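You operate a simulated robot arm through the tools that you are given. There is no shell and no other tool. Be economical: measure what you need, move in short steps, check, and stop when the job is done.

The job below is to be done with a simulated robot arm. You get a single attempt, and the scene is never put back.

TASK
Tong the baking tray's two cakes on to the cooling rack and raise its guard.
Fine: no fingers on the cakes; tongs back. Set down upright: tongs with blue arms.

The check looks at the end state, three seconds after you hand in, the way a careful person would. Anything else that was tipped, shoved, dropped, spilled or broken makes it a failure.

THE ROBOT
A 6-joint arm with a two-finger gripper, on a carriage that runs on a rail from [-2157, 12] to [183, -1] (x, y) and turns from -2.897 to 2.897 rad about z. Base frame: it is fixed where the carriage stands at the start and does not move with it; the origin is on the floor, on the carriage's upright axis, x ahead of it, y to its left, z up. Units: mm, rad, N and s.
Its first joint turns from -2.897 to 2.897 rad. Places, roughly: cooling rack [800, 200, 800]; fried cake [500, 1250, 750]; guard of the cooling rack [900, 200, 800]. Payload 2.54 kg.
The TCP is the grasp point between the finger pads, 23 mm short of the fingertips. In the tool frame z runs along the fingers and y along their closing line. Largest opening 126 mm; the body of the gripper starts 82 mm behind the TCP.
Orientation is that of the tool frame in the base frame, as a unit quaternion [x, y, z, w]. With the fingers straight down and closing along the base's y, the tool's x points along the base's -x, its y along +y and its z along -z.

THE INTERFACE
- The arm moves only by the tool arm_command. Its argument "targets" is a list of rows, each an object (a shift or turn left out is 0, a gripper value left out holds the last) with "linear": the shift along the base's x, y, z in units of 400 mm (1.0 is 400 mm), a list of three; "dr": the turn, a rotation vector about the base's x, y, z in units of 45 degrees (1.0 is 45 degrees), a list of three; "claw": the gripper command, from -1 (shut) to 1 (fully open), values between in proportion. In form: [{"linear": [tx, ty, tz], "dr": [rx, ry, rz], "claw": claw}, ...]. A call has 1 to 20 rows; each row is the pose to reach, as a shift and turn from the pose commanded when the call began. A call with a number of a shift or a turn outside -1 to 1 is refused whole. Rows are played at 5 a second. More than 50 mm and 0.15 rad between two rows, or a gripper value outside its range, and nothing of the call is played. Where a pose cannot be reached the arm comes as near as it can. A force on the tool above 90 N (or 10 N above the force at the start of the call, whichever is more), or a blocked arm, ends the call early, and 0.2 s more pass. The fingers move at their own pace and stop on an object; they squeeze with about 38 N. The grip force told is the motor's: it shows also when the fingers shut on nothing. Time passes only in rows, and 0.2 s behind the last, so rows that repeat a pose let the fingers close. It gives the time, the measured TCP pose, the force on the tool (base axes), the opening and the grip force at its end, in the units of the frame above (readings bear some noise), with the torque about the TCP (base axes, N m) and any sound that the robot's microphone picked up, and new pictures: "views" is both (left out), scene, wrist or none.
- Cameras (640 x 400 px; columns grow to the right, rows downward): "scene" is now at [63.6, 165.7, 1557.1]; the picture's right is [-0.39, -0.92, 0.00], its down [-0.46, 0.19, -0.87] and it looks along [0.80, -0.34, -0.50] (base axes); focal length 256 px, centre (320, 200). "wrist" rides on the gripper at [82, 14, -122] in the tool frame; the picture's right is [-0.17, 0.99, 0.00], its down [-0.79, -0.13, -0.60] and it looks along [-0.59, -0.10, 0.80] (tool axes); focal length 243 px, centre (320, 200). There is no depth. A picture from a camera that has moved, and an enlarged one, comes with that camera's place and axes in the base frame and with its lens.
- slide_trunk(by): slides the trunk up (or, below 0, down) by that many mm; the arm and the scene camera ride with it, the base frame stays. It gives what a move gives, with no picture.
- steer(legs): drives the robot by 1 to 6 legs, each [ahead, left, turn to the left] in mm, mm and rad, along the robot's own axes; the way and the turn of a leg run together, so that a leg with both is an arc; at most 1500 mm and 3.142 rad a leg. The arm and the cameras ride along, it lands a little off, and it stops where it bumps. It keeps to its track: a leg is cut to what the track allows. It gives what a move gives, and a new picture of the scene camera.
- turn_head(pan, tilt): turns the head with the scene camera to pan (to the left, within 2.094 rad either way) and tilt (down, from -0.506 to 1.204), counted from straight ahead of the robot. It gives what a move gives, and a new picture of the scene camera.
- enlarge(camera, box): a new picture of the part [left, top, right, bottom] of that camera's present view, enlarged. No time passes.
- finish_job(): hands the job in; it is judged then, once.

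Go step by step. Nothing tells you exact positions but the pictures and the camera data: compare them with the known pose of the tool, close in by small moves and look again before you grip or let go. The budget is 120 turns and 260 pictures, counting those below and the enlarged ones. Unless the task says otherwise, let go and move clear before handing in, and close with one line.

The tools are called by a JSON object that holds its "method" and its "body". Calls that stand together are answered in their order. arm_command: Moves the arm, as the interface text tells. Its arguments: {"type":"object","properties":{"targets":{"type":"array","items":{"type":"object","properties":{"linear":{"type":"array","items":{"type":"number"}},"dr":{"type":"array","items":{"type":"number"}},"claw":{"type":"number"}}}},"views":{"type":"string","enum":["both","scene","wrist","none"]}},"required":["targets"]} The other tools are called the same way: slide_trunk (by) slides the trunk up or down; steer (legs) drives the base; turn_head (pan, tilt) turns the head that bears the scene camera; enlarge (camera, box) takes an enlarged picture of a part of a camera's view; finish_job () hands the job in.

At the start:

```text
time_s: 0.0
tool_pos: [459.1, -53.1, 1320.2]
tcp_rot: [-0.001, 1.0, 0.0, 0.0]
force: [0.2, -0.3, 0.1]
moment: [0.0, -0.03, 0.02]
grip_width: 125.9
grasp_force: 0.1
trunk travel left (down, up): [-350.0, 140.0]
robot x, y, heading: [-2.0, 0.7, -0.001]
head pan, tilt: [-0.4, 0.518]
```

scene: 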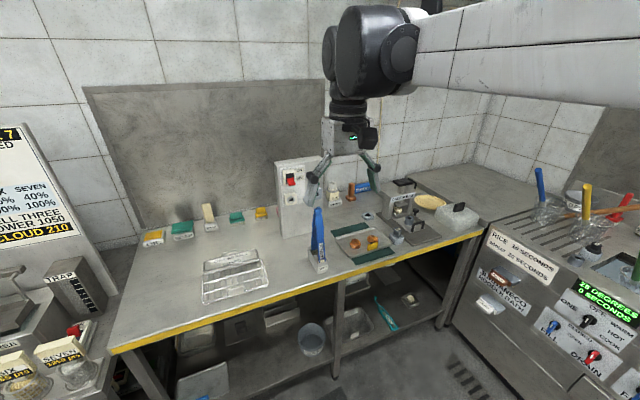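
wrist: 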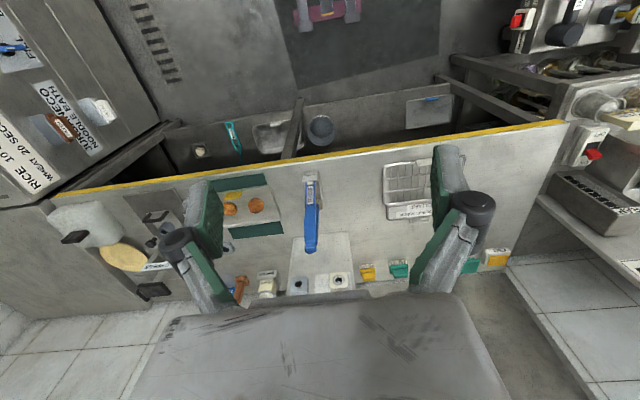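

I see a bench with a rack, a baking tray with two orange-brown cakes, and a blue-armed pair of tongs standing upright between them. I'll look closer first.

{"method": "enlarge", "body": {"camera": "scene", "box": [180, 150, 340, 310]}}

{"method": "enlarge", "body": {"camera": "scene", "box": [300, 160, 480, 280]}}

{"method": "enlarge", "body": {"camera": "wrist", "box": [190, 140, 450, 300]}}

```text
2.50 times, centred on (260, 230) of scene
camera zoom: at [63.6, 165.7, 1557.1], right [-0.39, -0.92, 0.0], down [-0.46, 0.19, -0.87], along [0.8, -0.34, -0.5], focal length 640 px, centre (470, 125)
```

zoom: 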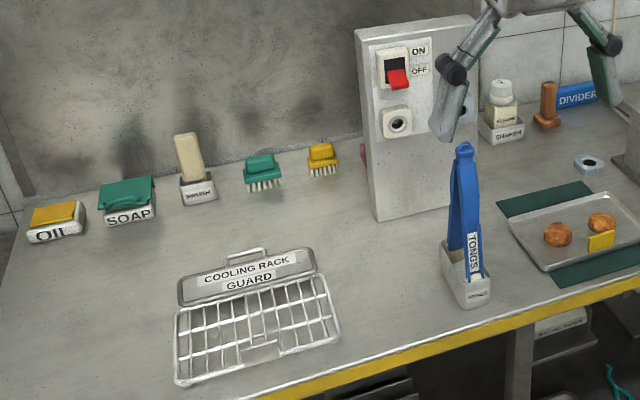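

```text
3.33 times, centred on (390, 220) of scene
camera zoom: at [63.6, 165.7, 1557.1], right [-0.39, -0.92, 0.0], down [-0.46, 0.19, -0.87], along [0.8, -0.34, -0.5], focal length 854 px, centre (87, 133)
```

zoom: 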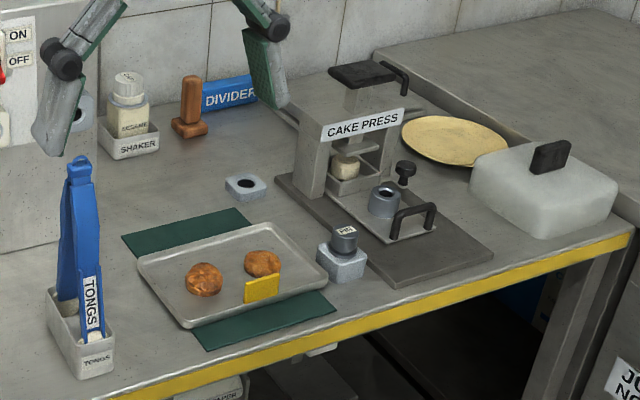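

```text
2.46 times, centred on (320, 220) of wrist
camera zoom: at [375.8, -40.4, 1441.6], right [0.17, 0.99, 0.0], down [0.79, -0.13, 0.6], along [0.59, -0.1, -0.8], focal length 597 px, centre (320, 151)
```

zoom: 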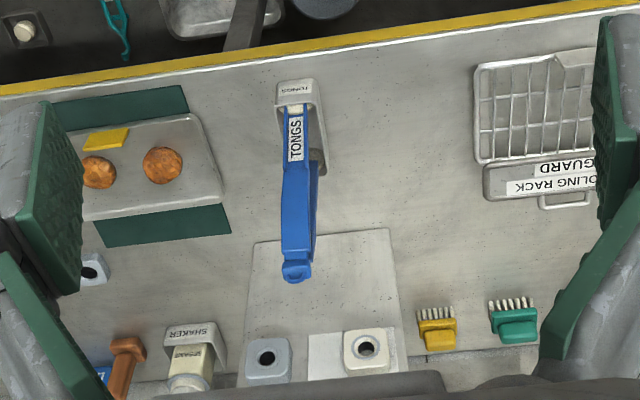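

Table is near z≈800, the cakes near (841,-339) and (842,-433), and the tongs holder near (783,-135). I'll check the named fried cake place at the left to be sure which tray is meant.

{"method": "turn_head", "body": {"pan": 1.1, "tilt": 0.6}}

{"method": "turn_head", "body": {"pan": -1.4, "tilt": 0.5}}

{"method": "turn_head", "body": {"pan": -0.2, "tilt": 0.75}}

```text
time_s: 1.6
tool_pos: [458.6, -52.6, 1320.3]
tcp_rot: [0.0, 1.0, 0.0, 0.0]
force: [0.0, 0.8, -0.8]
moment: [0.02, 0.05, 0.04]
grip_width: 126.0
grasp_force: 0.1
trunk travel left (down, up): [-350.0, 140.0]
robot x, y, heading: [1.0, 2.3, -0.002]
head pan, tilt: [1.1, 0.6]
camera scene: at [20.4, 279.7, 1549.8], right [0.89, -0.45, 0.0], down [-0.26, -0.5, -0.83], along [0.38, 0.73, -0.56], focal length 256 px, centre (320, 200)
```

scene: 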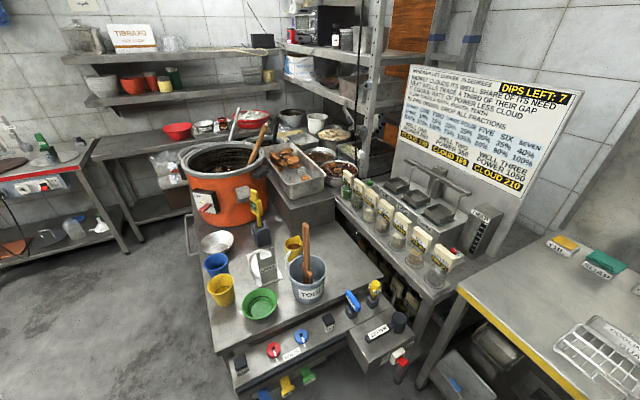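

```text
time_s: 3.9
tool_pos: [458.4, -52.3, 1321.3]
tcp_rot: [0.0, 1.0, 0.0, 0.0]
force: [0.6, -0.3, 0.2]
moment: [-0.02, 0.0, 0.0]
grip_width: 126.2
grasp_force: 0.0
trunk travel left (down, up): [-350.0, 140.0]
robot x, y, heading: [0.2, 2.5, -0.002]
head pan, tilt: [-1.4, 0.499]
camera scene: at [42.5, 135.1, 1557.4], right [-0.73, -0.69, 0.0], down [-0.34, 0.36, -0.87], along [0.6, -0.63, -0.49], focal length 256 px, centre (320, 200)
```

scene: 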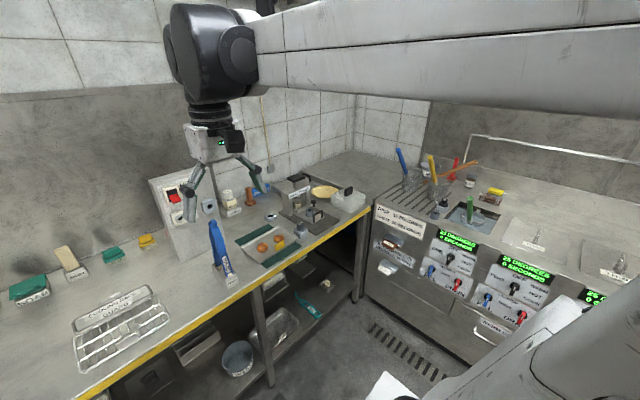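

```text
time_s: 5.3
tool_pos: [458.3, -51.9, 1320.4]
tcp_rot: [0.0, 1.0, 0.0, 0.0]
force: [0.7, 0.7, 0.5]
moment: [-0.02, 0.03, 0.0]
grip_width: 126.0
grasp_force: 0.1
trunk travel left (down, up): [-350.0, 140.0]
robot x, y, heading: [3.9, -0.4, 0.0]
head pan, tilt: [-0.201, 0.75]
camera scene: at [61.4, 184.4, 1536.9], right [-0.2, -0.98, 0.0], down [-0.67, 0.14, -0.73], along [0.72, -0.15, -0.68], focal length 256 px, centre (320, 200)
```

scene: 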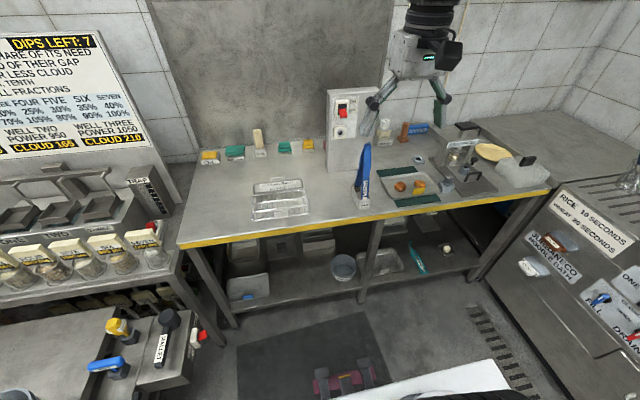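

The tray with two brown cakes on the bench is the target. I'll study the rack, guard and tongs in detail.

{"method": "enlarge", "body": {"camera": "scene", "box": [240, 165, 320, 225]}}

{"method": "enlarge", "body": {"camera": "scene", "box": [340, 130, 450, 215]}}

```text
6.67 times, centred on (280, 195) of scene
camera zoom: at [61.4, 184.4, 1536.9], right [-0.2, -0.98, 0.0], down [-0.67, 0.14, -0.73], along [0.72, -0.15, -0.68], focal length 1707 px, centre (587, 233)
```

zoom: 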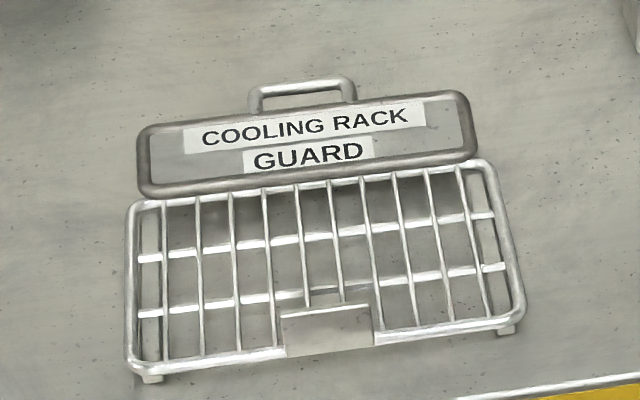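

```text
4.71 times, centred on (395, 172) of scene
camera zoom: at [61.4, 184.4, 1536.9], right [-0.2, -0.98, 0.0], down [-0.67, 0.14, -0.73], along [0.72, -0.15, -0.68], focal length 1205 px, centre (-33, 329)
```

zoom: 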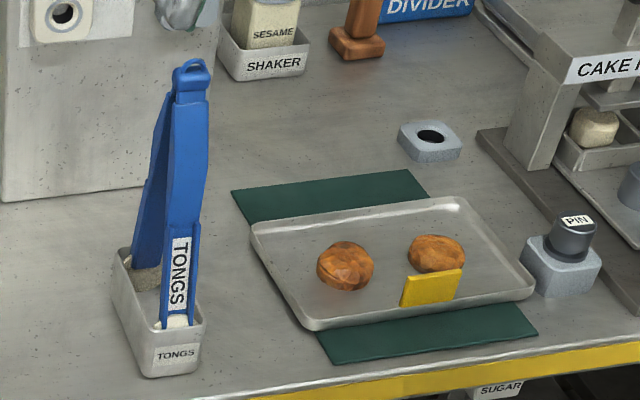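

The guard is a plate hinged at the rack's far edge (handle near x≈1030). I'll drive forward so that everything is in comfortable reach, then look from above.

{"method": "steer", "body": {"legs": [[120, 0, 0]]}}

{"method": "arm_command", "body": {"targets": [{"linear": [0, 0, -0.1], "claw": 1}, {"linear": [0, 0, -0.2], "claw": 1}, {"linear": [0, -0.1, -0.25], "claw": 1}], "views": "wrist"}}

```text
time_s: 6.5
tool_pos: [578.2, -53.1, 1320.3]
tcp_rot: [0.001, 1.0, 0.001, -0.001]
force: [0.3, 0.0, -0.5]
moment: [-0.02, 0.02, -0.01]
grip_width: 126.2
grasp_force: 0.1
trunk travel left (down, up): [-350.0, 140.0]
robot x, y, heading: [118.8, -0.0, 0.003]
head pan, tilt: [-0.201, 0.75]
camera scene: at [182.1, 183.7, 1536.8], right [-0.2, -0.98, 0.0], down [-0.67, 0.14, -0.73], along [0.72, -0.15, -0.68], focal length 256 px, centre (320, 200)
```

scene: 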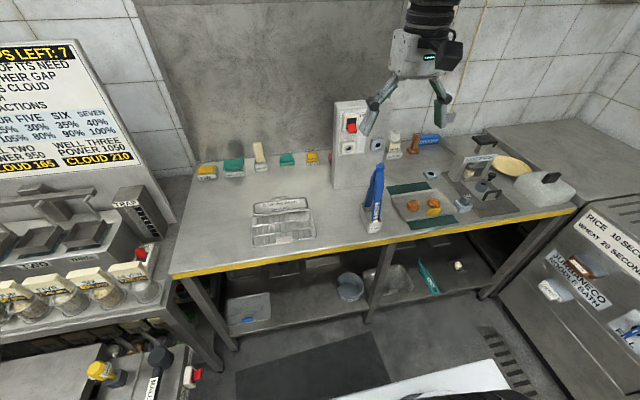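

```text
time_s: 7.3
tool_pos: [578.7, -95.0, 1221.8]
tcp_rot: [0.001, 1.0, 0.0, 0.0]
force: [0.3, 0.6, -0.7]
moment: [-0.02, -0.02, -0.02]
grip_width: 126.2
grasp_force: 0.1
trunk travel left (down, up): [-350.0, 140.0]
robot x, y, heading: [117.4, -2.1, -0.004]
head pan, tilt: [-0.201, 0.75]
camera wrist: at [496.7, -81.5, 1342.1], right [0.17, 0.99, 0.0], down [0.79, -0.13, 0.6], along [0.59, -0.1, -0.8], focal length 243 px, centre (320, 200)
```

wrist: 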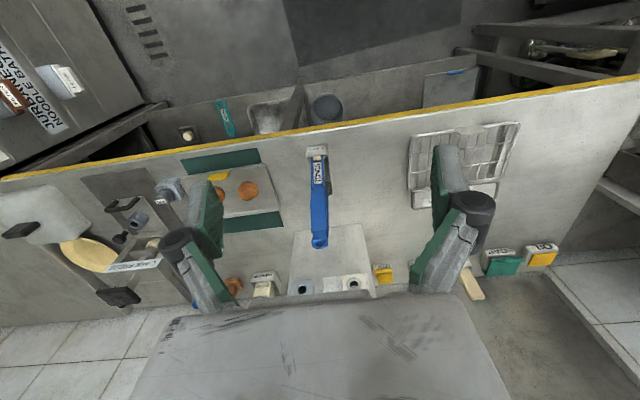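

{"method": "enlarge", "body": {"camera": "wrist", "box": [280, 130, 360, 260]}}

{"method": "enlarge", "body": {"camera": "scene", "box": [350, 150, 420, 240]}}

{"method": "enlarge", "body": {"camera": "scene", "box": [240, 190, 330, 250]}}

```text
3.08 times, centred on (320, 195) of wrist
camera zoom: at [496.7, -81.5, 1342.1], right [0.17, 0.99, 0.0], down [0.79, -0.13, 0.6], along [0.59, -0.1, -0.8], focal length 746 px, centre (320, 215)
```

zoom: 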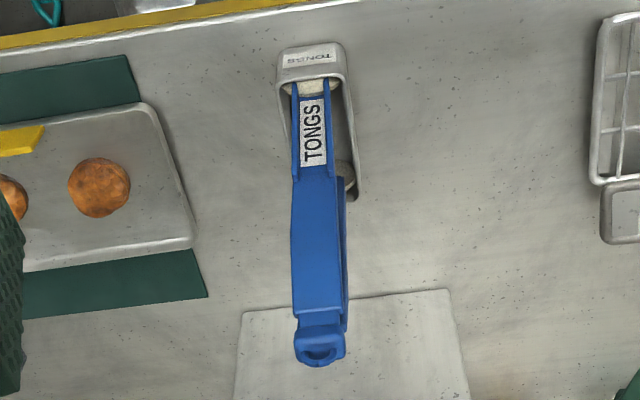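

```text
4.44 times, centred on (385, 195) of scene
camera zoom: at [181.8, 184.3, 1536.8], right [-0.2, -0.98, 0.0], down [-0.67, 0.14, -0.73], along [0.72, -0.15, -0.68], focal length 1138 px, centre (31, 222)
```

zoom: 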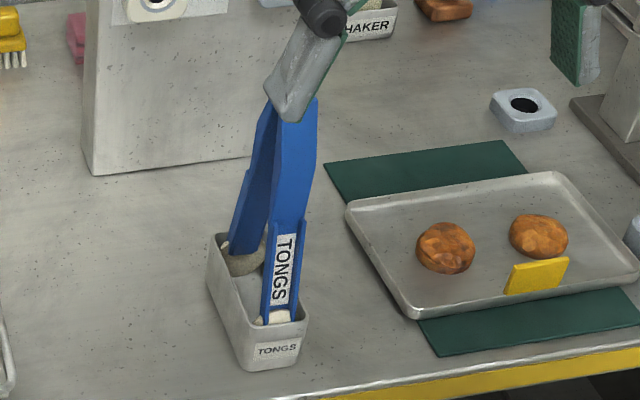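

```text
6.67 times, centred on (285, 220) of scene
camera zoom: at [181.8, 184.3, 1536.8], right [-0.2, -0.98, 0.0], down [-0.67, 0.14, -0.73], along [0.72, -0.15, -0.68], focal length 1707 px, centre (553, 67)
```

zoom: 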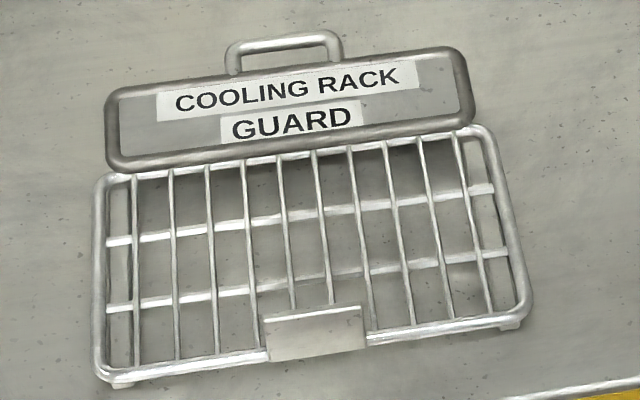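

The tongs' top is near (785,-130,1065), arms spread along x, with the holder spanning about x 722–855. I'll move above them and turn the gripper so it closes along x.

{"method": "arm_command", "body": {"targets": [{"linear": [0.04, 0, 0], "dr": [0, 0, -0.167]}, {"linear": [0.08, 0, 0], "dr": [0, 0, -0.334]}, {"linear": [0.12, -0.01, 0], "dr": [0, 0, -0.5]}, {"linear": [0.16, -0.02, 0], "dr": [0, 0, -0.667]}, {"linear": [0.2, -0.03, 0], "dr": [0, 0, -0.834]}, {"linear": [0.25, -0.04, 0], "dr": [0, 0, -1]}], "views": "none"}}

{"method": "arm_command", "body": {"targets": [{"linear": [0.04, 0, 0], "dr": [0, 0, -0.167]}, {"linear": [0.08, 0, 0], "dr": [0, 0, -0.334]}, {"linear": [0.12, -0.01, 0], "dr": [0, 0, -0.5]}, {"linear": [0.16, -0.02, 0], "dr": [0, 0, -0.667]}, {"linear": [0.2, -0.03, 0], "dr": [0, 0, -0.834]}, {"linear": [0.27, -0.035, 0], "dr": [0, 0, -1]}, {"linear": [0.27, -0.035, 0], "dr": [0, 0, -1]}], "views": "both"}}

```text
time_s: 8.7
tool_pos: [679.8, -111.6, 1221.1]
tcp_rot: [0.384, 0.923, 0.0, -0.001]
force: [0.0, 0.2, 0.5]
moment: [0.0, -0.01, 0.02]
grip_width: 126.0
grasp_force: 0.2
trunk travel left (down, up): [-350.0, 140.0]
robot x, y, heading: [120.4, -2.9, -0.006]
head pan, tilt: [-0.201, 0.75]
```

```text
time_s: 10.3
tool_pos: [787.7, -124.8, 1217.3]
tcp_rot: [0.707, 0.707, 0.0, 0.0]
force: [-0.4, -0.3, -0.3]
moment: [0.0, 0.03, -0.02]
grip_width: 126.1
grasp_force: 0.1
trunk travel left (down, up): [-350.0, 140.0]
robot x, y, heading: [115.4, -2.4, -0.002]
head pan, tilt: [-0.201, 0.75]
camera scene: at [182.2, 183.6, 1536.9], right [-0.2, -0.98, 0.0], down [-0.67, 0.14, -0.73], along [0.72, -0.15, -0.68], focal length 256 px, centre (320, 200)
camera wrist: at [802.1, -43.7, 1339.5], right [0.99, -0.17, 0.0], down [-0.13, -0.79, 0.6], along [-0.1, -0.59, -0.8], focal length 243 px, centre (320, 200)
```

scene: 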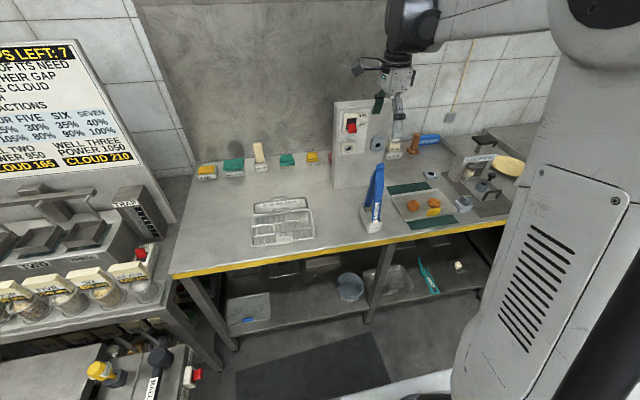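
wrist: 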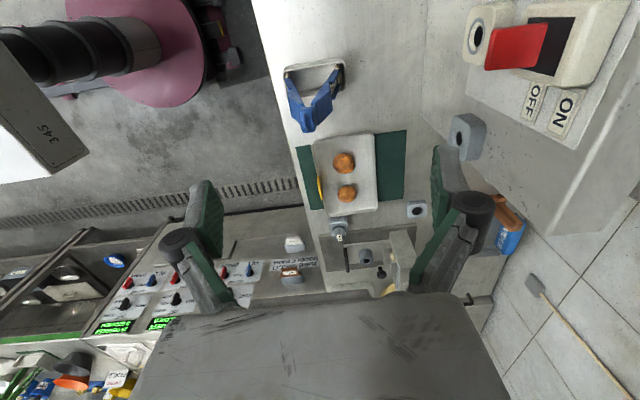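

{"method": "enlarge", "body": {"camera": "wrist", "box": [260, 40, 380, 140]}}

{"method": "enlarge", "body": {"camera": "wrist", "box": [290, 120, 450, 230]}}

{"method": "enlarge", "body": {"camera": "scene", "box": [340, 70, 440, 240]}}

```text
4.00 times, centred on (320, 90) of wrist
camera zoom: at [802.1, -43.7, 1339.5], right [0.99, -0.17, 0.0], down [-0.13, -0.79, 0.6], along [-0.1, -0.59, -0.8], focal length 970 px, centre (320, 640)
```

zoom: 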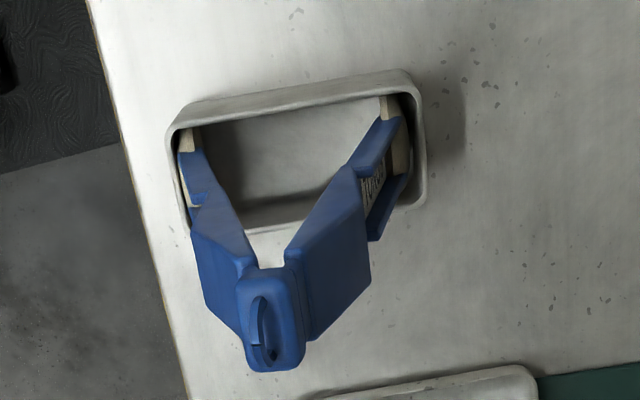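

```text
3.64 times, centred on (370, 175) of wrist
camera zoom: at [802.1, -43.7, 1339.5], right [0.99, -0.17, 0.0], down [-0.13, -0.79, 0.6], along [-0.1, -0.59, -0.8], focal length 882 px, centre (138, 291)
```

zoom: 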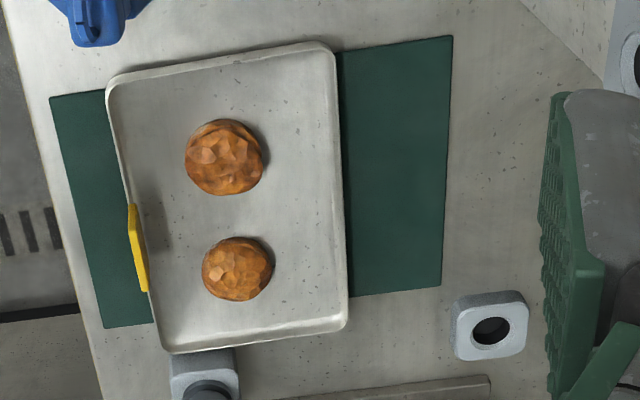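

```text
2.35 times, centred on (390, 155) of scene
camera zoom: at [182.2, 183.6, 1536.9], right [-0.2, -0.98, 0.0], down [-0.67, 0.14, -0.73], along [0.72, -0.15, -0.68], focal length 603 px, centre (155, 306)
```

zoom: 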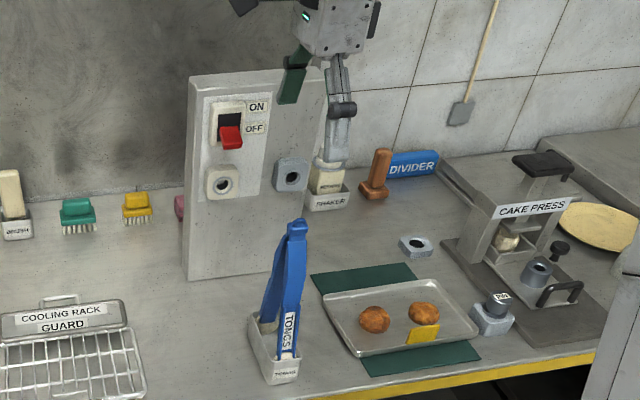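

The cakes come out near (815,-327) and (815,-418); the tongs centre near (777,-130). I'll lower around the tongs' top and check.

{"method": "arm_command", "body": {"targets": [{"linear": [-0.013, -0.006, -0.1]}, {"linear": [-0.026, -0.012, -0.2]}, {"linear": [-0.026, -0.012, -0.3]}, {"linear": [-0.026, -0.012, -0.35]}, {"linear": [-0.026, -0.012, -0.35]}], "views": "both"}}

{"method": "enlarge", "body": {"camera": "scene", "box": [340, 100, 440, 240]}}

```text
time_s: 11.5
tool_pos: [778.0, -127.8, 1080.0]
tcp_rot: [0.708, 0.706, 0.0, 0.001]
force: [-0.3, 0.2, 0.5]
moment: [0.01, 0.0, -0.02]
grip_width: 125.9
grasp_force: 0.0
trunk travel left (down, up): [-350.0, 140.0]
robot x, y, heading: [121.2, -2.3, 0.004]
head pan, tilt: [-0.201, 0.75]
camera scene: at [181.7, 183.7, 1536.9], right [-0.2, -0.98, 0.0], down [-0.67, 0.14, -0.73], along [0.72, -0.15, -0.68], focal length 256 px, centre (320, 200)
camera wrist: at [790.2, -47.4, 1201.5], right [0.99, -0.17, 0.0], down [-0.13, -0.79, 0.6], along [-0.1, -0.59, -0.8], focal length 243 px, centre (320, 200)
```

scene: 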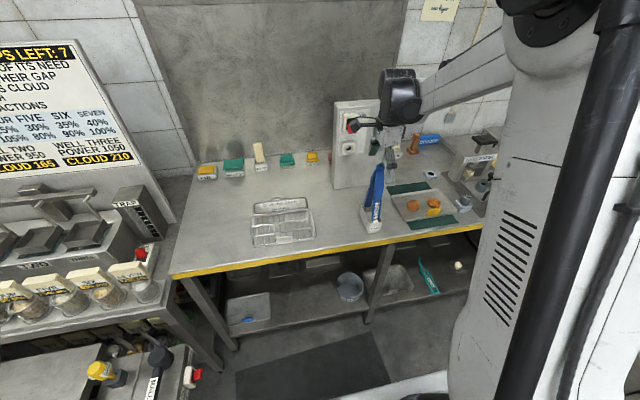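
wrist: 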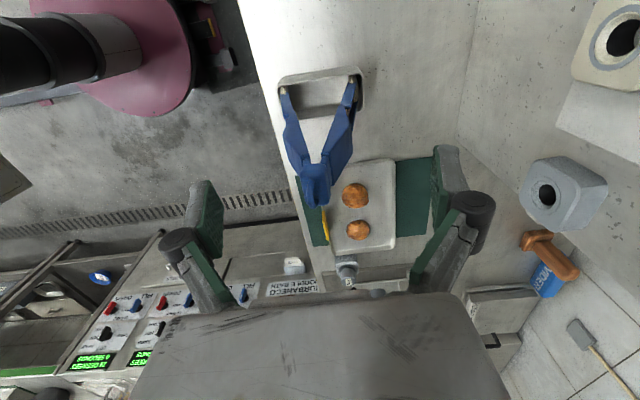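

```text
2.86 times, centred on (390, 170) of scene
camera zoom: at [181.7, 183.7, 1536.9], right [-0.2, -0.98, 0.0], down [-0.67, 0.14, -0.73], along [0.72, -0.15, -0.68], focal length 732 px, centre (120, 286)
```

zoom: 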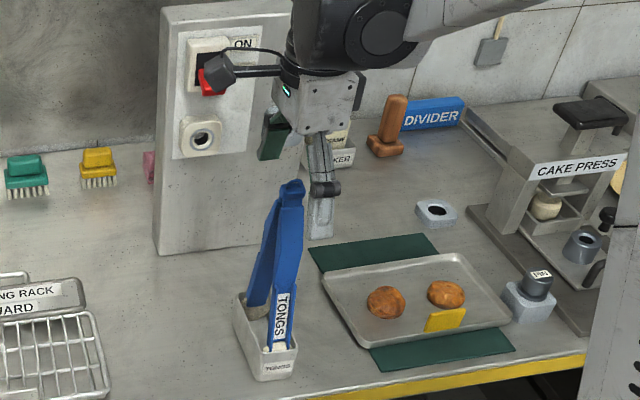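

{"method": "enlarge", "body": {"camera": "wrist", "box": [260, 60, 400, 260]}}

{"method": "enlarge", "body": {"camera": "scene", "box": [360, 110, 410, 180]}}

```text
2.00 times, centred on (330, 160) of wrist
camera zoom: at [790.2, -47.4, 1201.5], right [0.99, -0.17, 0.0], down [-0.13, -0.79, 0.6], along [-0.1, -0.59, -0.8], focal length 485 px, centre (300, 280)
```

zoom: 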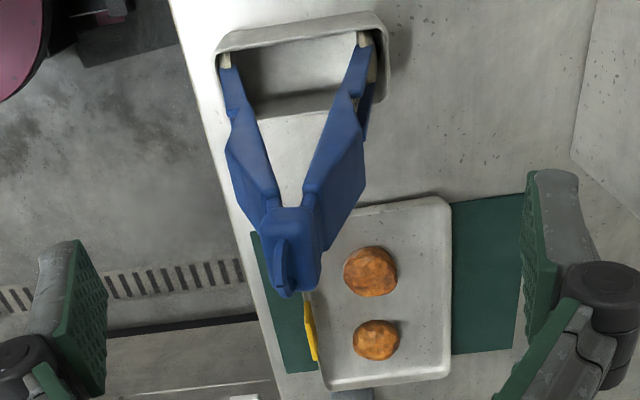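

```text
5.71 times, centred on (385, 145) of scene
camera zoom: at [181.7, 183.7, 1536.9], right [-0.2, -0.98, 0.0], down [-0.67, 0.14, -0.73], along [0.72, -0.15, -0.68], focal length 1463 px, centre (-51, 514)
```

zoom: 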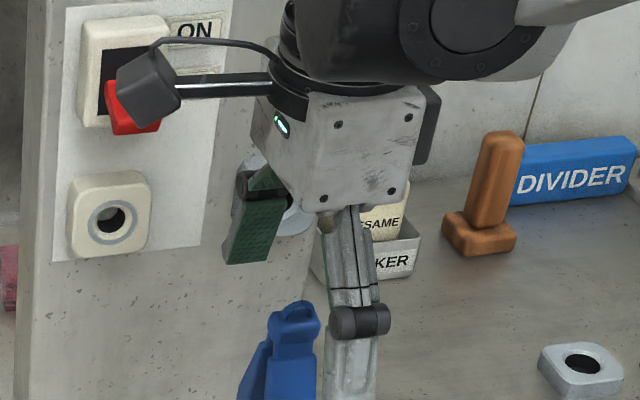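

The tongs' top is actually near z≈1095, so I can bring the TCP to about 1024 with the palm clear. Lowering there with fingers open.

{"method": "arm_command", "body": {"targets": [{"linear": [-0.012, 0.003, -0.05]}, {"linear": [-0.012, 0.003, -0.1]}, {"linear": [-0.012, 0.003, -0.13]}, {"linear": [-0.012, 0.003, -0.13]}], "views": "both"}}

{"method": "enlarge", "body": {"camera": "wrist", "box": [200, 60, 440, 280]}}

{"method": "enlarge", "body": {"camera": "scene", "box": [345, 120, 415, 240]}}

```text
time_s: 12.5
tool_pos: [771.1, -127.9, 1028.4]
tcp_rot: [0.708, 0.706, -0.001, 0.001]
force: [-0.4, 0.0, -1.0]
moment: [0.0, 0.01, 0.01]
grip_width: 126.1
grasp_force: 0.1
trunk travel left (down, up): [-350.0, 140.0]
robot x, y, heading: [118.6, -2.0, -0.001]
head pan, tilt: [-0.201, 0.75]
camera scene: at [181.7, 183.7, 1536.9], right [-0.2, -0.98, 0.0], down [-0.67, 0.14, -0.73], along [0.72, -0.15, -0.68], focal length 256 px, centre (320, 200)
camera wrist: at [785.1, -46.6, 1149.7], right [0.99, -0.17, 0.0], down [-0.13, -0.79, 0.6], along [-0.1, -0.59, -0.8], focal length 243 px, centre (320, 200)
```

scene: 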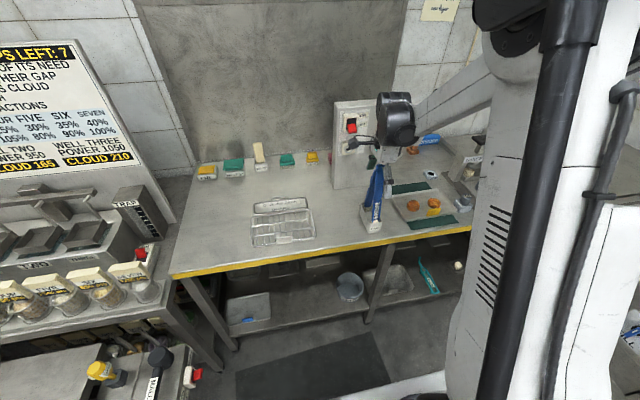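
wrist: 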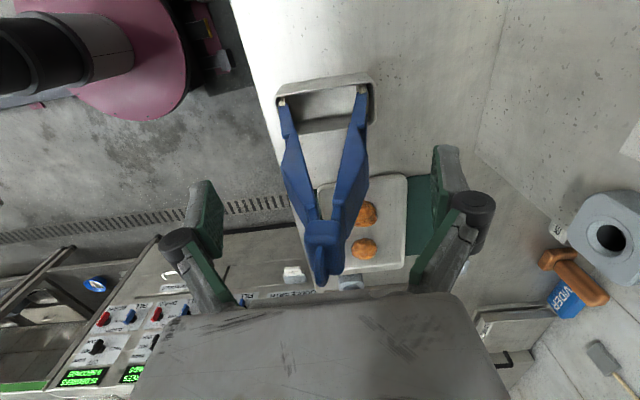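

```text
1.82 times, centred on (320, 170) of wrist
camera zoom: at [785.1, -46.6, 1149.7], right [0.99, -0.17, 0.0], down [-0.13, -0.79, 0.6], along [-0.1, -0.59, -0.8], focal length 441 px, centre (320, 254)
```

zoom: 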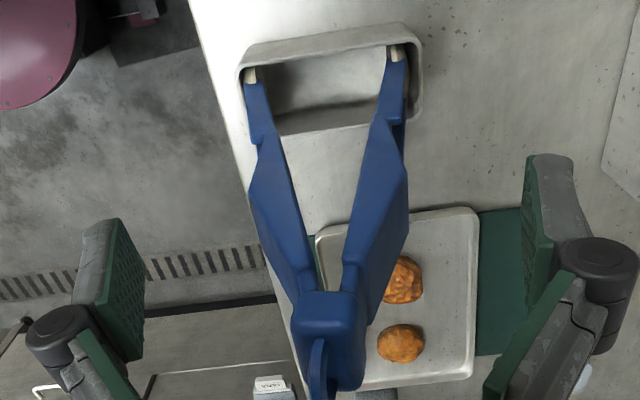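

```text
3.33 times, centred on (380, 180) of scene
camera zoom: at [181.7, 183.7, 1536.9], right [-0.2, -0.98, 0.0], down [-0.67, 0.14, -0.73], along [0.72, -0.15, -0.68], focal length 854 px, centre (120, 267)
```

zoom: 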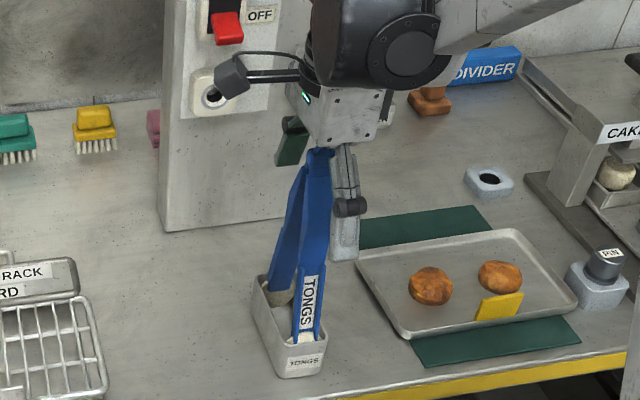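

{"method": "arm_command", "body": {"targets": [{"claw": 0.4}, {"claw": 0.1}, {"claw": -0.05}, {"claw": -0.05}], "views": "wrist"}}

```text
time_s: 13.5
tool_pos: [770.7, -127.8, 1028.6]
tcp_rot: [0.708, 0.707, 0.0, 0.0]
force: [0.4, -0.3, -0.3]
moment: [-0.02, 0.02, -0.02]
grip_width: 59.8
grasp_force: 0.3
trunk travel left (down, up): [-350.0, 140.0]
robot x, y, heading: [118.2, -0.7, -0.004]
head pan, tilt: [-0.201, 0.75]
camera wrist: at [785.1, -46.6, 1149.9], right [0.99, -0.17, 0.0], down [-0.13, -0.79, 0.6], along [-0.1, -0.59, -0.8], focal length 243 px, centre (320, 200)
```

wrist: 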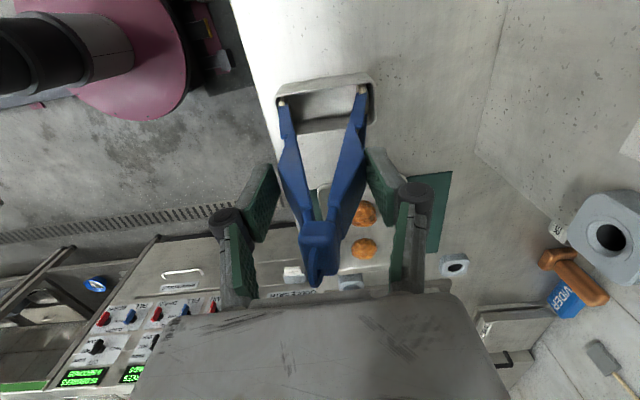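

{"method": "arm_command", "body": {"targets": [{"claw": -0.15}, {"claw": -0.2}, {"claw": -0.25}, {"claw": -0.25}], "views": "wrist"}}

{"method": "enlarge", "body": {"camera": "wrist", "box": [200, 60, 440, 280]}}

```text
time_s: 14.5
tool_pos: [771.8, -127.5, 1027.9]
tcp_rot: [0.708, 0.706, 0.0, 0.0]
force: [-0.2, 0.0, -0.1]
moment: [0.0, 0.0, -0.02]
grip_width: 48.1
grasp_force: 4.4
trunk travel left (down, up): [-350.0, 140.0]
robot x, y, heading: [118.6, 0.1, -0.001]
head pan, tilt: [-0.201, 0.75]
camera wrist: at [785.1, -46.6, 1149.9], right [0.99, -0.17, 0.0], down [-0.13, -0.79, 0.6], along [-0.1, -0.59, -0.8], focal length 243 px, centre (320, 200)
```

wrist: 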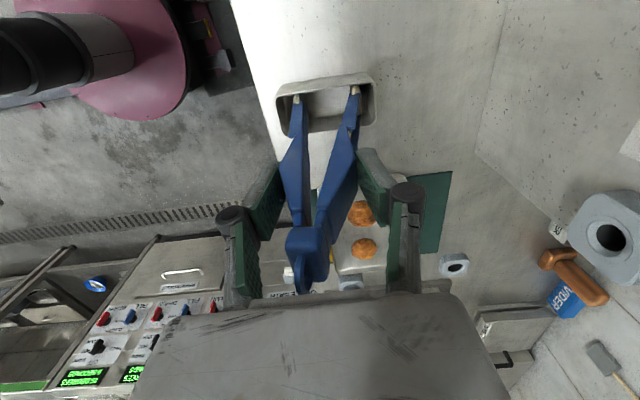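

```text
1.82 times, centred on (320, 170) of wrist
camera zoom: at [785.1, -46.6, 1149.9], right [0.99, -0.17, 0.0], down [-0.13, -0.79, 0.6], along [-0.1, -0.59, -0.8], focal length 441 px, centre (320, 254)
```

zoom: 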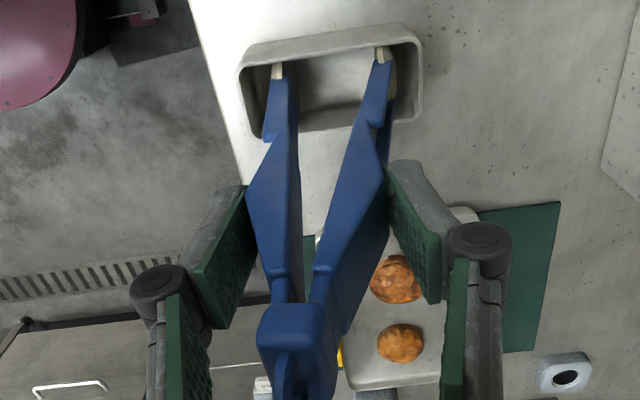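

The tongs are gripped with light force and their tips are about 70 mm apart. I'll lift gently and verify they come along.

{"method": "arm_command", "body": {"targets": [{"linear": [0, 0, 0.02], "claw": -0.26}, {"linear": [0, 0, 0.05], "claw": -0.26}, {"linear": [0, 0, 0.1], "claw": -0.26}, {"linear": [0, 0, 0.15], "claw": -0.26}, {"linear": [0, 0, 0.15], "claw": -0.26}], "views": "both"}}

{"method": "enlarge", "body": {"camera": "scene", "box": [345, 110, 415, 240]}}

```text
time_s: 15.7
tool_pos: [771.9, -127.8, 1087.2]
tcp_rot: [0.708, 0.706, 0.0, -0.001]
force: [-0.1, -0.6, -1.0]
moment: [-0.02, -0.02, 0.02]
grip_width: 47.7
grasp_force: 1.3
trunk travel left (down, up): [-350.0, 140.0]
robot x, y, heading: [120.7, -3.7, -0.004]
head pan, tilt: [-0.201, 0.75]
camera scene: at [181.5, 183.8, 1536.9], right [-0.2, -0.98, 0.0], down [-0.67, 0.14, -0.73], along [0.72, -0.15, -0.68], focal length 256 px, centre (320, 200)
camera wrist: at [785.4, -47.1, 1208.7], right [0.99, -0.17, 0.0], down [-0.13, -0.79, 0.6], along [-0.1, -0.59, -0.8], focal length 243 px, centre (320, 200)
```

scene: 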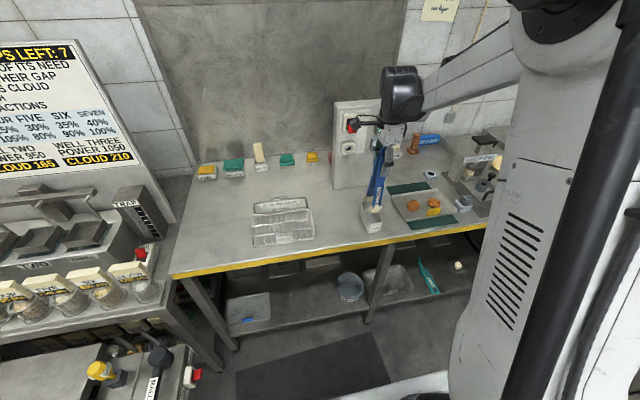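
wrist: 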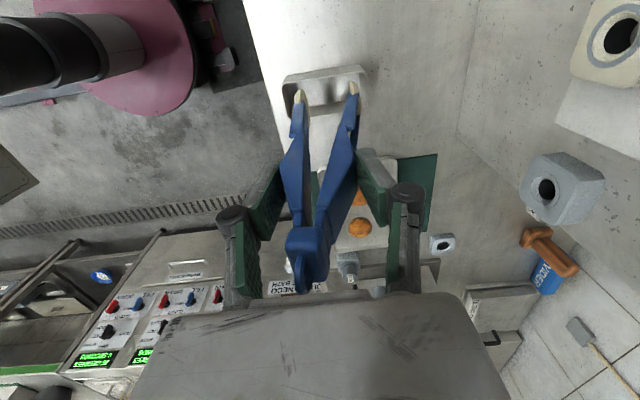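

```text
3.08 times, centred on (380, 175) of scene
camera zoom: at [181.5, 183.8, 1536.9], right [-0.2, -0.98, 0.0], down [-0.67, 0.14, -0.73], along [0.72, -0.15, -0.68], focal length 788 px, centre (135, 277)
```

zoom: 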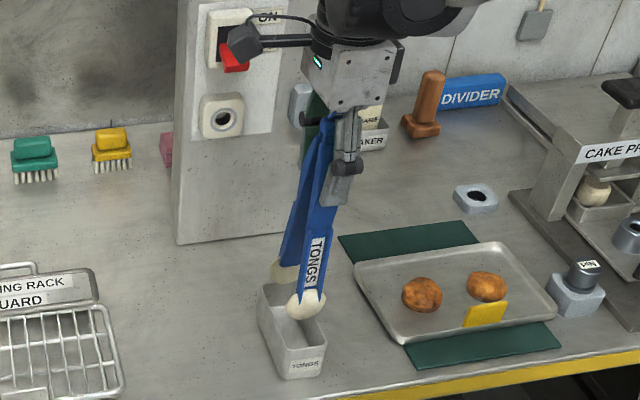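

The tongs hang straight, with tips about 175 mm below the TCP. I'll carry them above the first cake at about (815,-323), staying well above the tray.

{"method": "arm_command", "body": {"targets": [{"linear": [0, 0, 0.05]}, {"linear": [0.02, -0.1, 0.05]}, {"linear": [0.04, -0.2, 0.05]}, {"linear": [0.07, -0.3, 0.05]}, {"linear": [0.09, -0.4, 0.05]}, {"linear": [0.108, -0.49, 0.05]}, {"linear": [0.108, -0.49, 0.05]}], "views": "both"}}

{"method": "enlarge", "body": {"camera": "wrist", "box": [200, 30, 440, 280]}}

{"method": "enlarge", "body": {"camera": "scene", "box": [370, 110, 470, 240]}}

```text
time_s: 17.3
tool_pos: [814.0, -321.3, 1109.5]
tcp_rot: [0.708, 0.707, 0.001, 0.0]
force: [0.3, 0.0, -0.6]
moment: [0.05, 0.0, 0.01]
grip_width: 47.5
grasp_force: 1.9
trunk travel left (down, up): [-350.0, 140.0]
robot x, y, heading: [121.6, 0.4, -0.001]
head pan, tilt: [-0.201, 0.75]
camera scene: at [181.8, 183.0, 1537.0], right [-0.2, -0.98, 0.0], down [-0.67, 0.14, -0.73], along [0.72, -0.15, -0.68], focal length 256 px, centre (320, 200)
camera wrist: at [826.7, -241.1, 1230.3], right [0.99, -0.17, 0.0], down [-0.13, -0.79, 0.6], along [-0.1, -0.59, -0.8], focal length 243 px, centre (320, 200)
```

scene: 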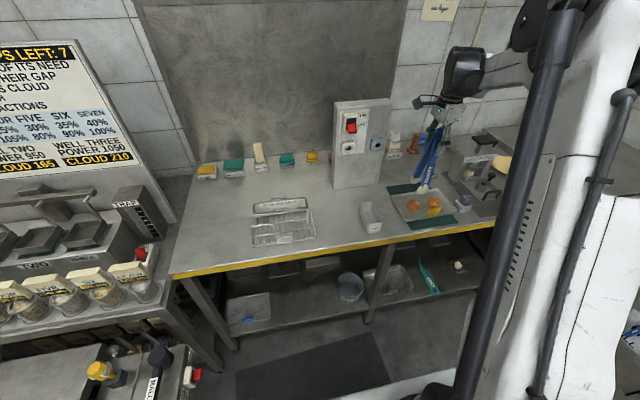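
wrist: 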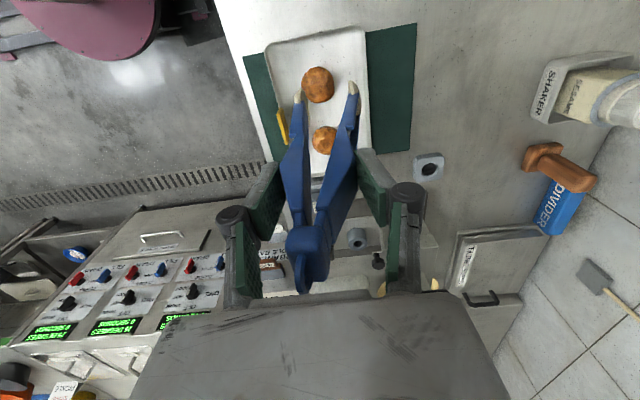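

```text
1.60 times, centred on (320, 155) of wrist
camera zoom: at [826.7, -241.1, 1230.3], right [0.99, -0.17, 0.0], down [-0.13, -0.79, 0.6], along [-0.1, -0.59, -0.8], focal length 388 px, centre (320, 272)
```

zoom: 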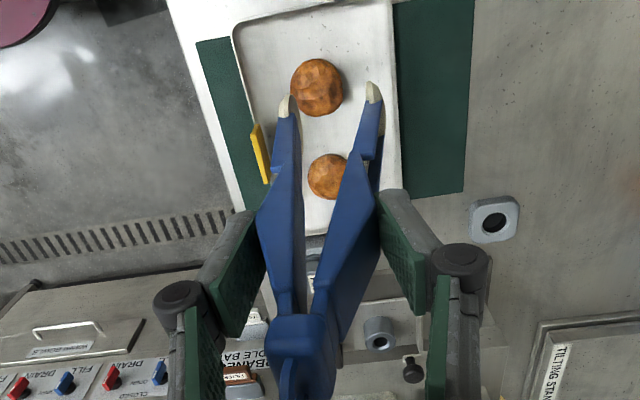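

```text
3.08 times, centred on (420, 175) of scene
camera zoom: at [181.8, 183.0, 1537.0], right [-0.2, -0.98, 0.0], down [-0.67, 0.14, -0.73], along [0.72, -0.15, -0.68], focal length 788 px, centre (12, 277)
```

zoom: 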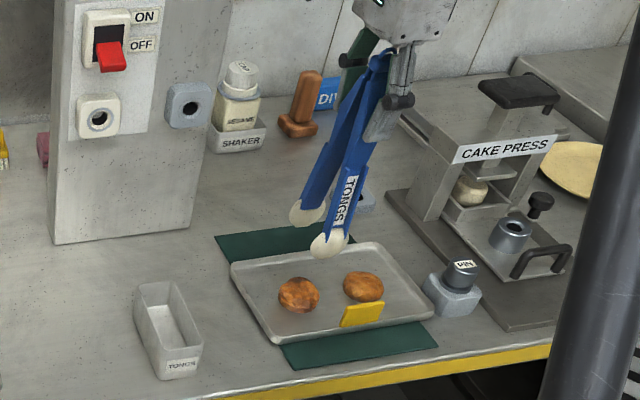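

The tip midpoint is near (821,-308) and the first cake near (809,-320), so I'll shift by (-12,-12), ease the tips slightly wider, and descend partway.

{"method": "arm_command", "body": {"targets": [{"linear": [-0.03, -0.03, 0], "claw": -0.25}, {"linear": [-0.03, -0.03, 0], "claw": -0.24}, {"linear": [-0.03, -0.03, -0.1], "claw": -0.24}, {"linear": [-0.03, -0.03, -0.16], "claw": -0.24}, {"linear": [-0.03, -0.03, -0.16], "claw": -0.24}], "views": "both"}}

{"method": "enlarge", "body": {"camera": "wrist", "box": [240, 50, 400, 210]}}

{"method": "enlarge", "body": {"camera": "scene", "box": [380, 140, 460, 230]}}

```text
time_s: 18.5
tool_pos: [803.7, -334.1, 1045.0]
tcp_rot: [0.707, 0.707, -0.001, 0.0]
force: [0.0, -0.5, -1.1]
moment: [0.04, -0.01, 0.01]
grip_width: 48.8
grasp_force: 1.4
trunk travel left (down, up): [-350.0, 140.0]
robot x, y, heading: [118.8, -0.8, 0.002]
head pan, tilt: [-0.201, 0.75]
camera scene: at [181.8, 183.5, 1536.9], right [-0.2, -0.98, 0.0], down [-0.67, 0.14, -0.73], along [0.72, -0.15, -0.68], focal length 256 px, centre (320, 200)
camera wrist: at [816.2, -252.9, 1166.0], right [0.99, -0.17, 0.0], down [-0.13, -0.79, 0.6], along [-0.1, -0.59, -0.8], focal length 243 px, centre (320, 200)
```

scene: 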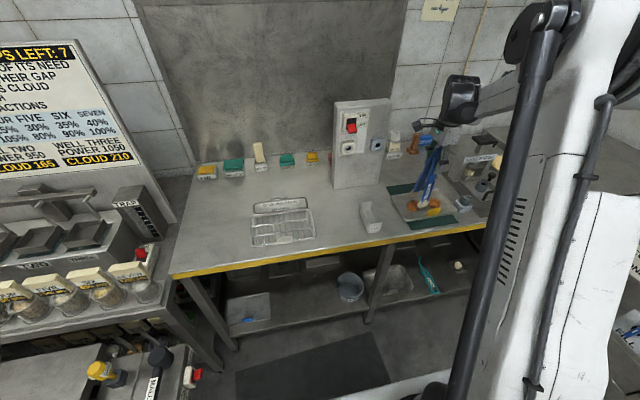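
wrist: 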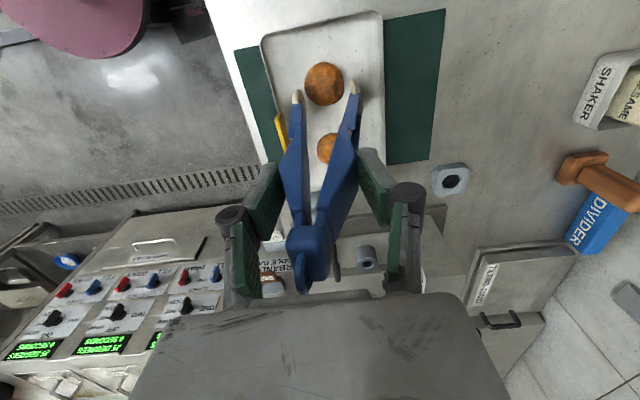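

```text
2.50 times, centred on (320, 130) of wrist
camera zoom: at [816.2, -252.9, 1166.0], right [0.99, -0.17, 0.0], down [-0.13, -0.79, 0.6], along [-0.1, -0.59, -0.8], focal length 606 px, centre (320, 375)
```

zoom: 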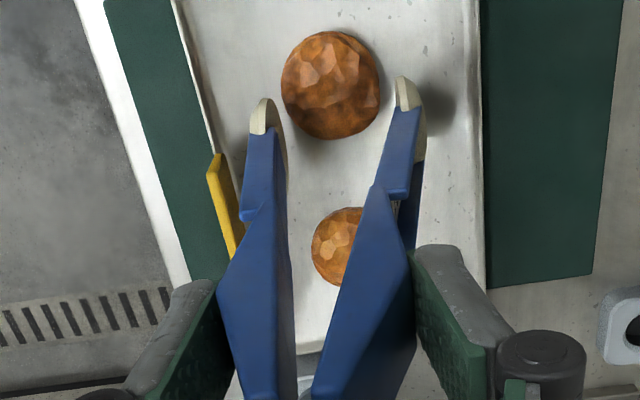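

```text
4.44 times, centred on (420, 185) of scene
camera zoom: at [181.8, 183.5, 1536.9], right [-0.2, -0.98, 0.0], down [-0.67, 0.14, -0.73], along [0.72, -0.15, -0.68], focal length 1138 px, centre (-124, 267)
```

zoom: 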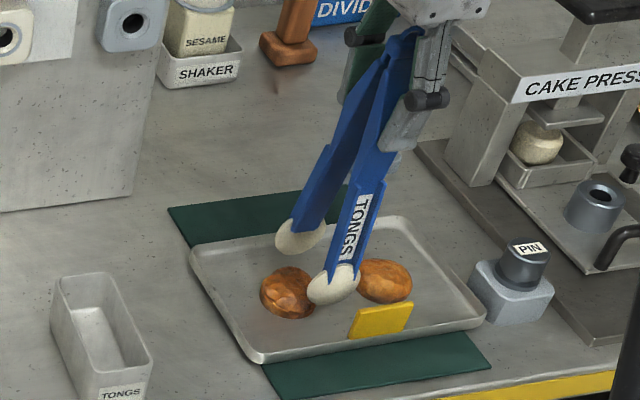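

The tips straddle the first cake with small clearance, aligned within ~2 mm. I'll ease them a touch wider and descend 35 mm.

{"method": "arm_command", "body": {"targets": [{"linear": [-0.004, 0, 0], "claw": -0.225}, {"linear": [-0.004, 0, -0.02], "claw": -0.225}, {"linear": [-0.004, 0, -0.05], "claw": -0.225}, {"linear": [-0.004, 0, -0.0875], "claw": -0.225}, {"linear": [-0.004, 0, -0.0875], "claw": -0.225}], "views": "both"}}

{"method": "enlarge", "body": {"camera": "wrist", "box": [240, 50, 400, 210]}}

{"method": "enlarge", "body": {"camera": "scene", "box": [380, 140, 460, 230]}}

```text
time_s: 19.7
tool_pos: [802.0, -338.5, 1009.6]
tcp_rot: [0.708, 0.706, 0.0, 0.0]
force: [1.0, -0.1, 0.1]
moment: [-0.02, 0.05, -0.05]
grip_width: 48.9
grasp_force: 1.1
trunk travel left (down, up): [-350.0, 140.0]
robot x, y, heading: [122.3, -1.0, 0.004]
head pan, tilt: [-0.201, 0.75]
camera scene: at [181.8, 183.6, 1536.9], right [-0.2, -0.98, 0.0], down [-0.67, 0.14, -0.73], along [0.72, -0.15, -0.68], focal length 256 px, centre (320, 200)
camera wrist: at [815.2, -256.9, 1131.2], right [0.99, -0.17, 0.0], down [-0.13, -0.79, 0.6], along [-0.1, -0.59, -0.8], focal length 243 px, centre (320, 200)
```

scene: 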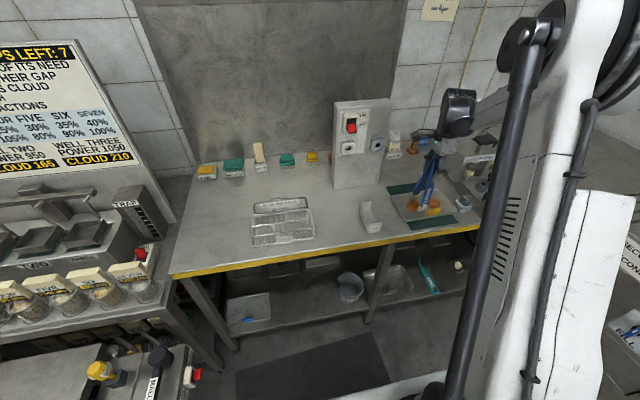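
wrist: 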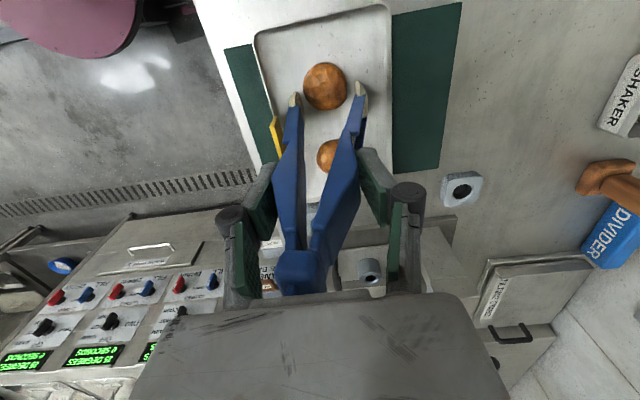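

```text
2.50 times, centred on (320, 130) of wrist
camera zoom: at [815.2, -256.9, 1131.2], right [0.99, -0.17, 0.0], down [-0.13, -0.79, 0.6], along [-0.1, -0.59, -0.8], focal length 606 px, centre (320, 375)
```

zoom: 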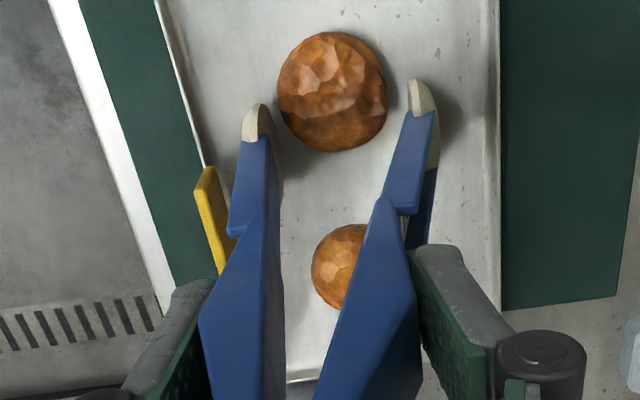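

```text
4.44 times, centred on (420, 185) of scene
camera zoom: at [181.8, 183.6, 1536.9], right [-0.2, -0.98, 0.0], down [-0.67, 0.14, -0.73], along [0.72, -0.15, -0.68], focal length 1138 px, centre (-124, 267)
```

zoom: 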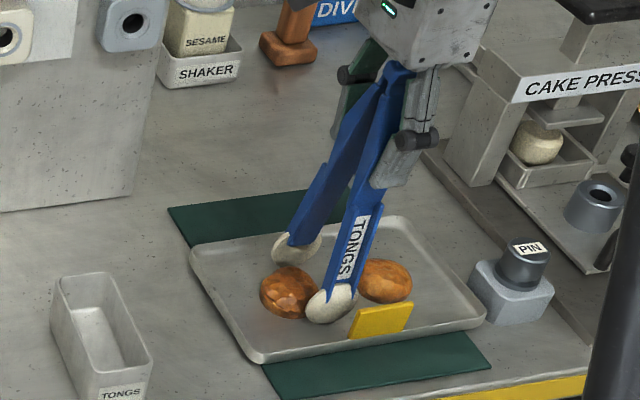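

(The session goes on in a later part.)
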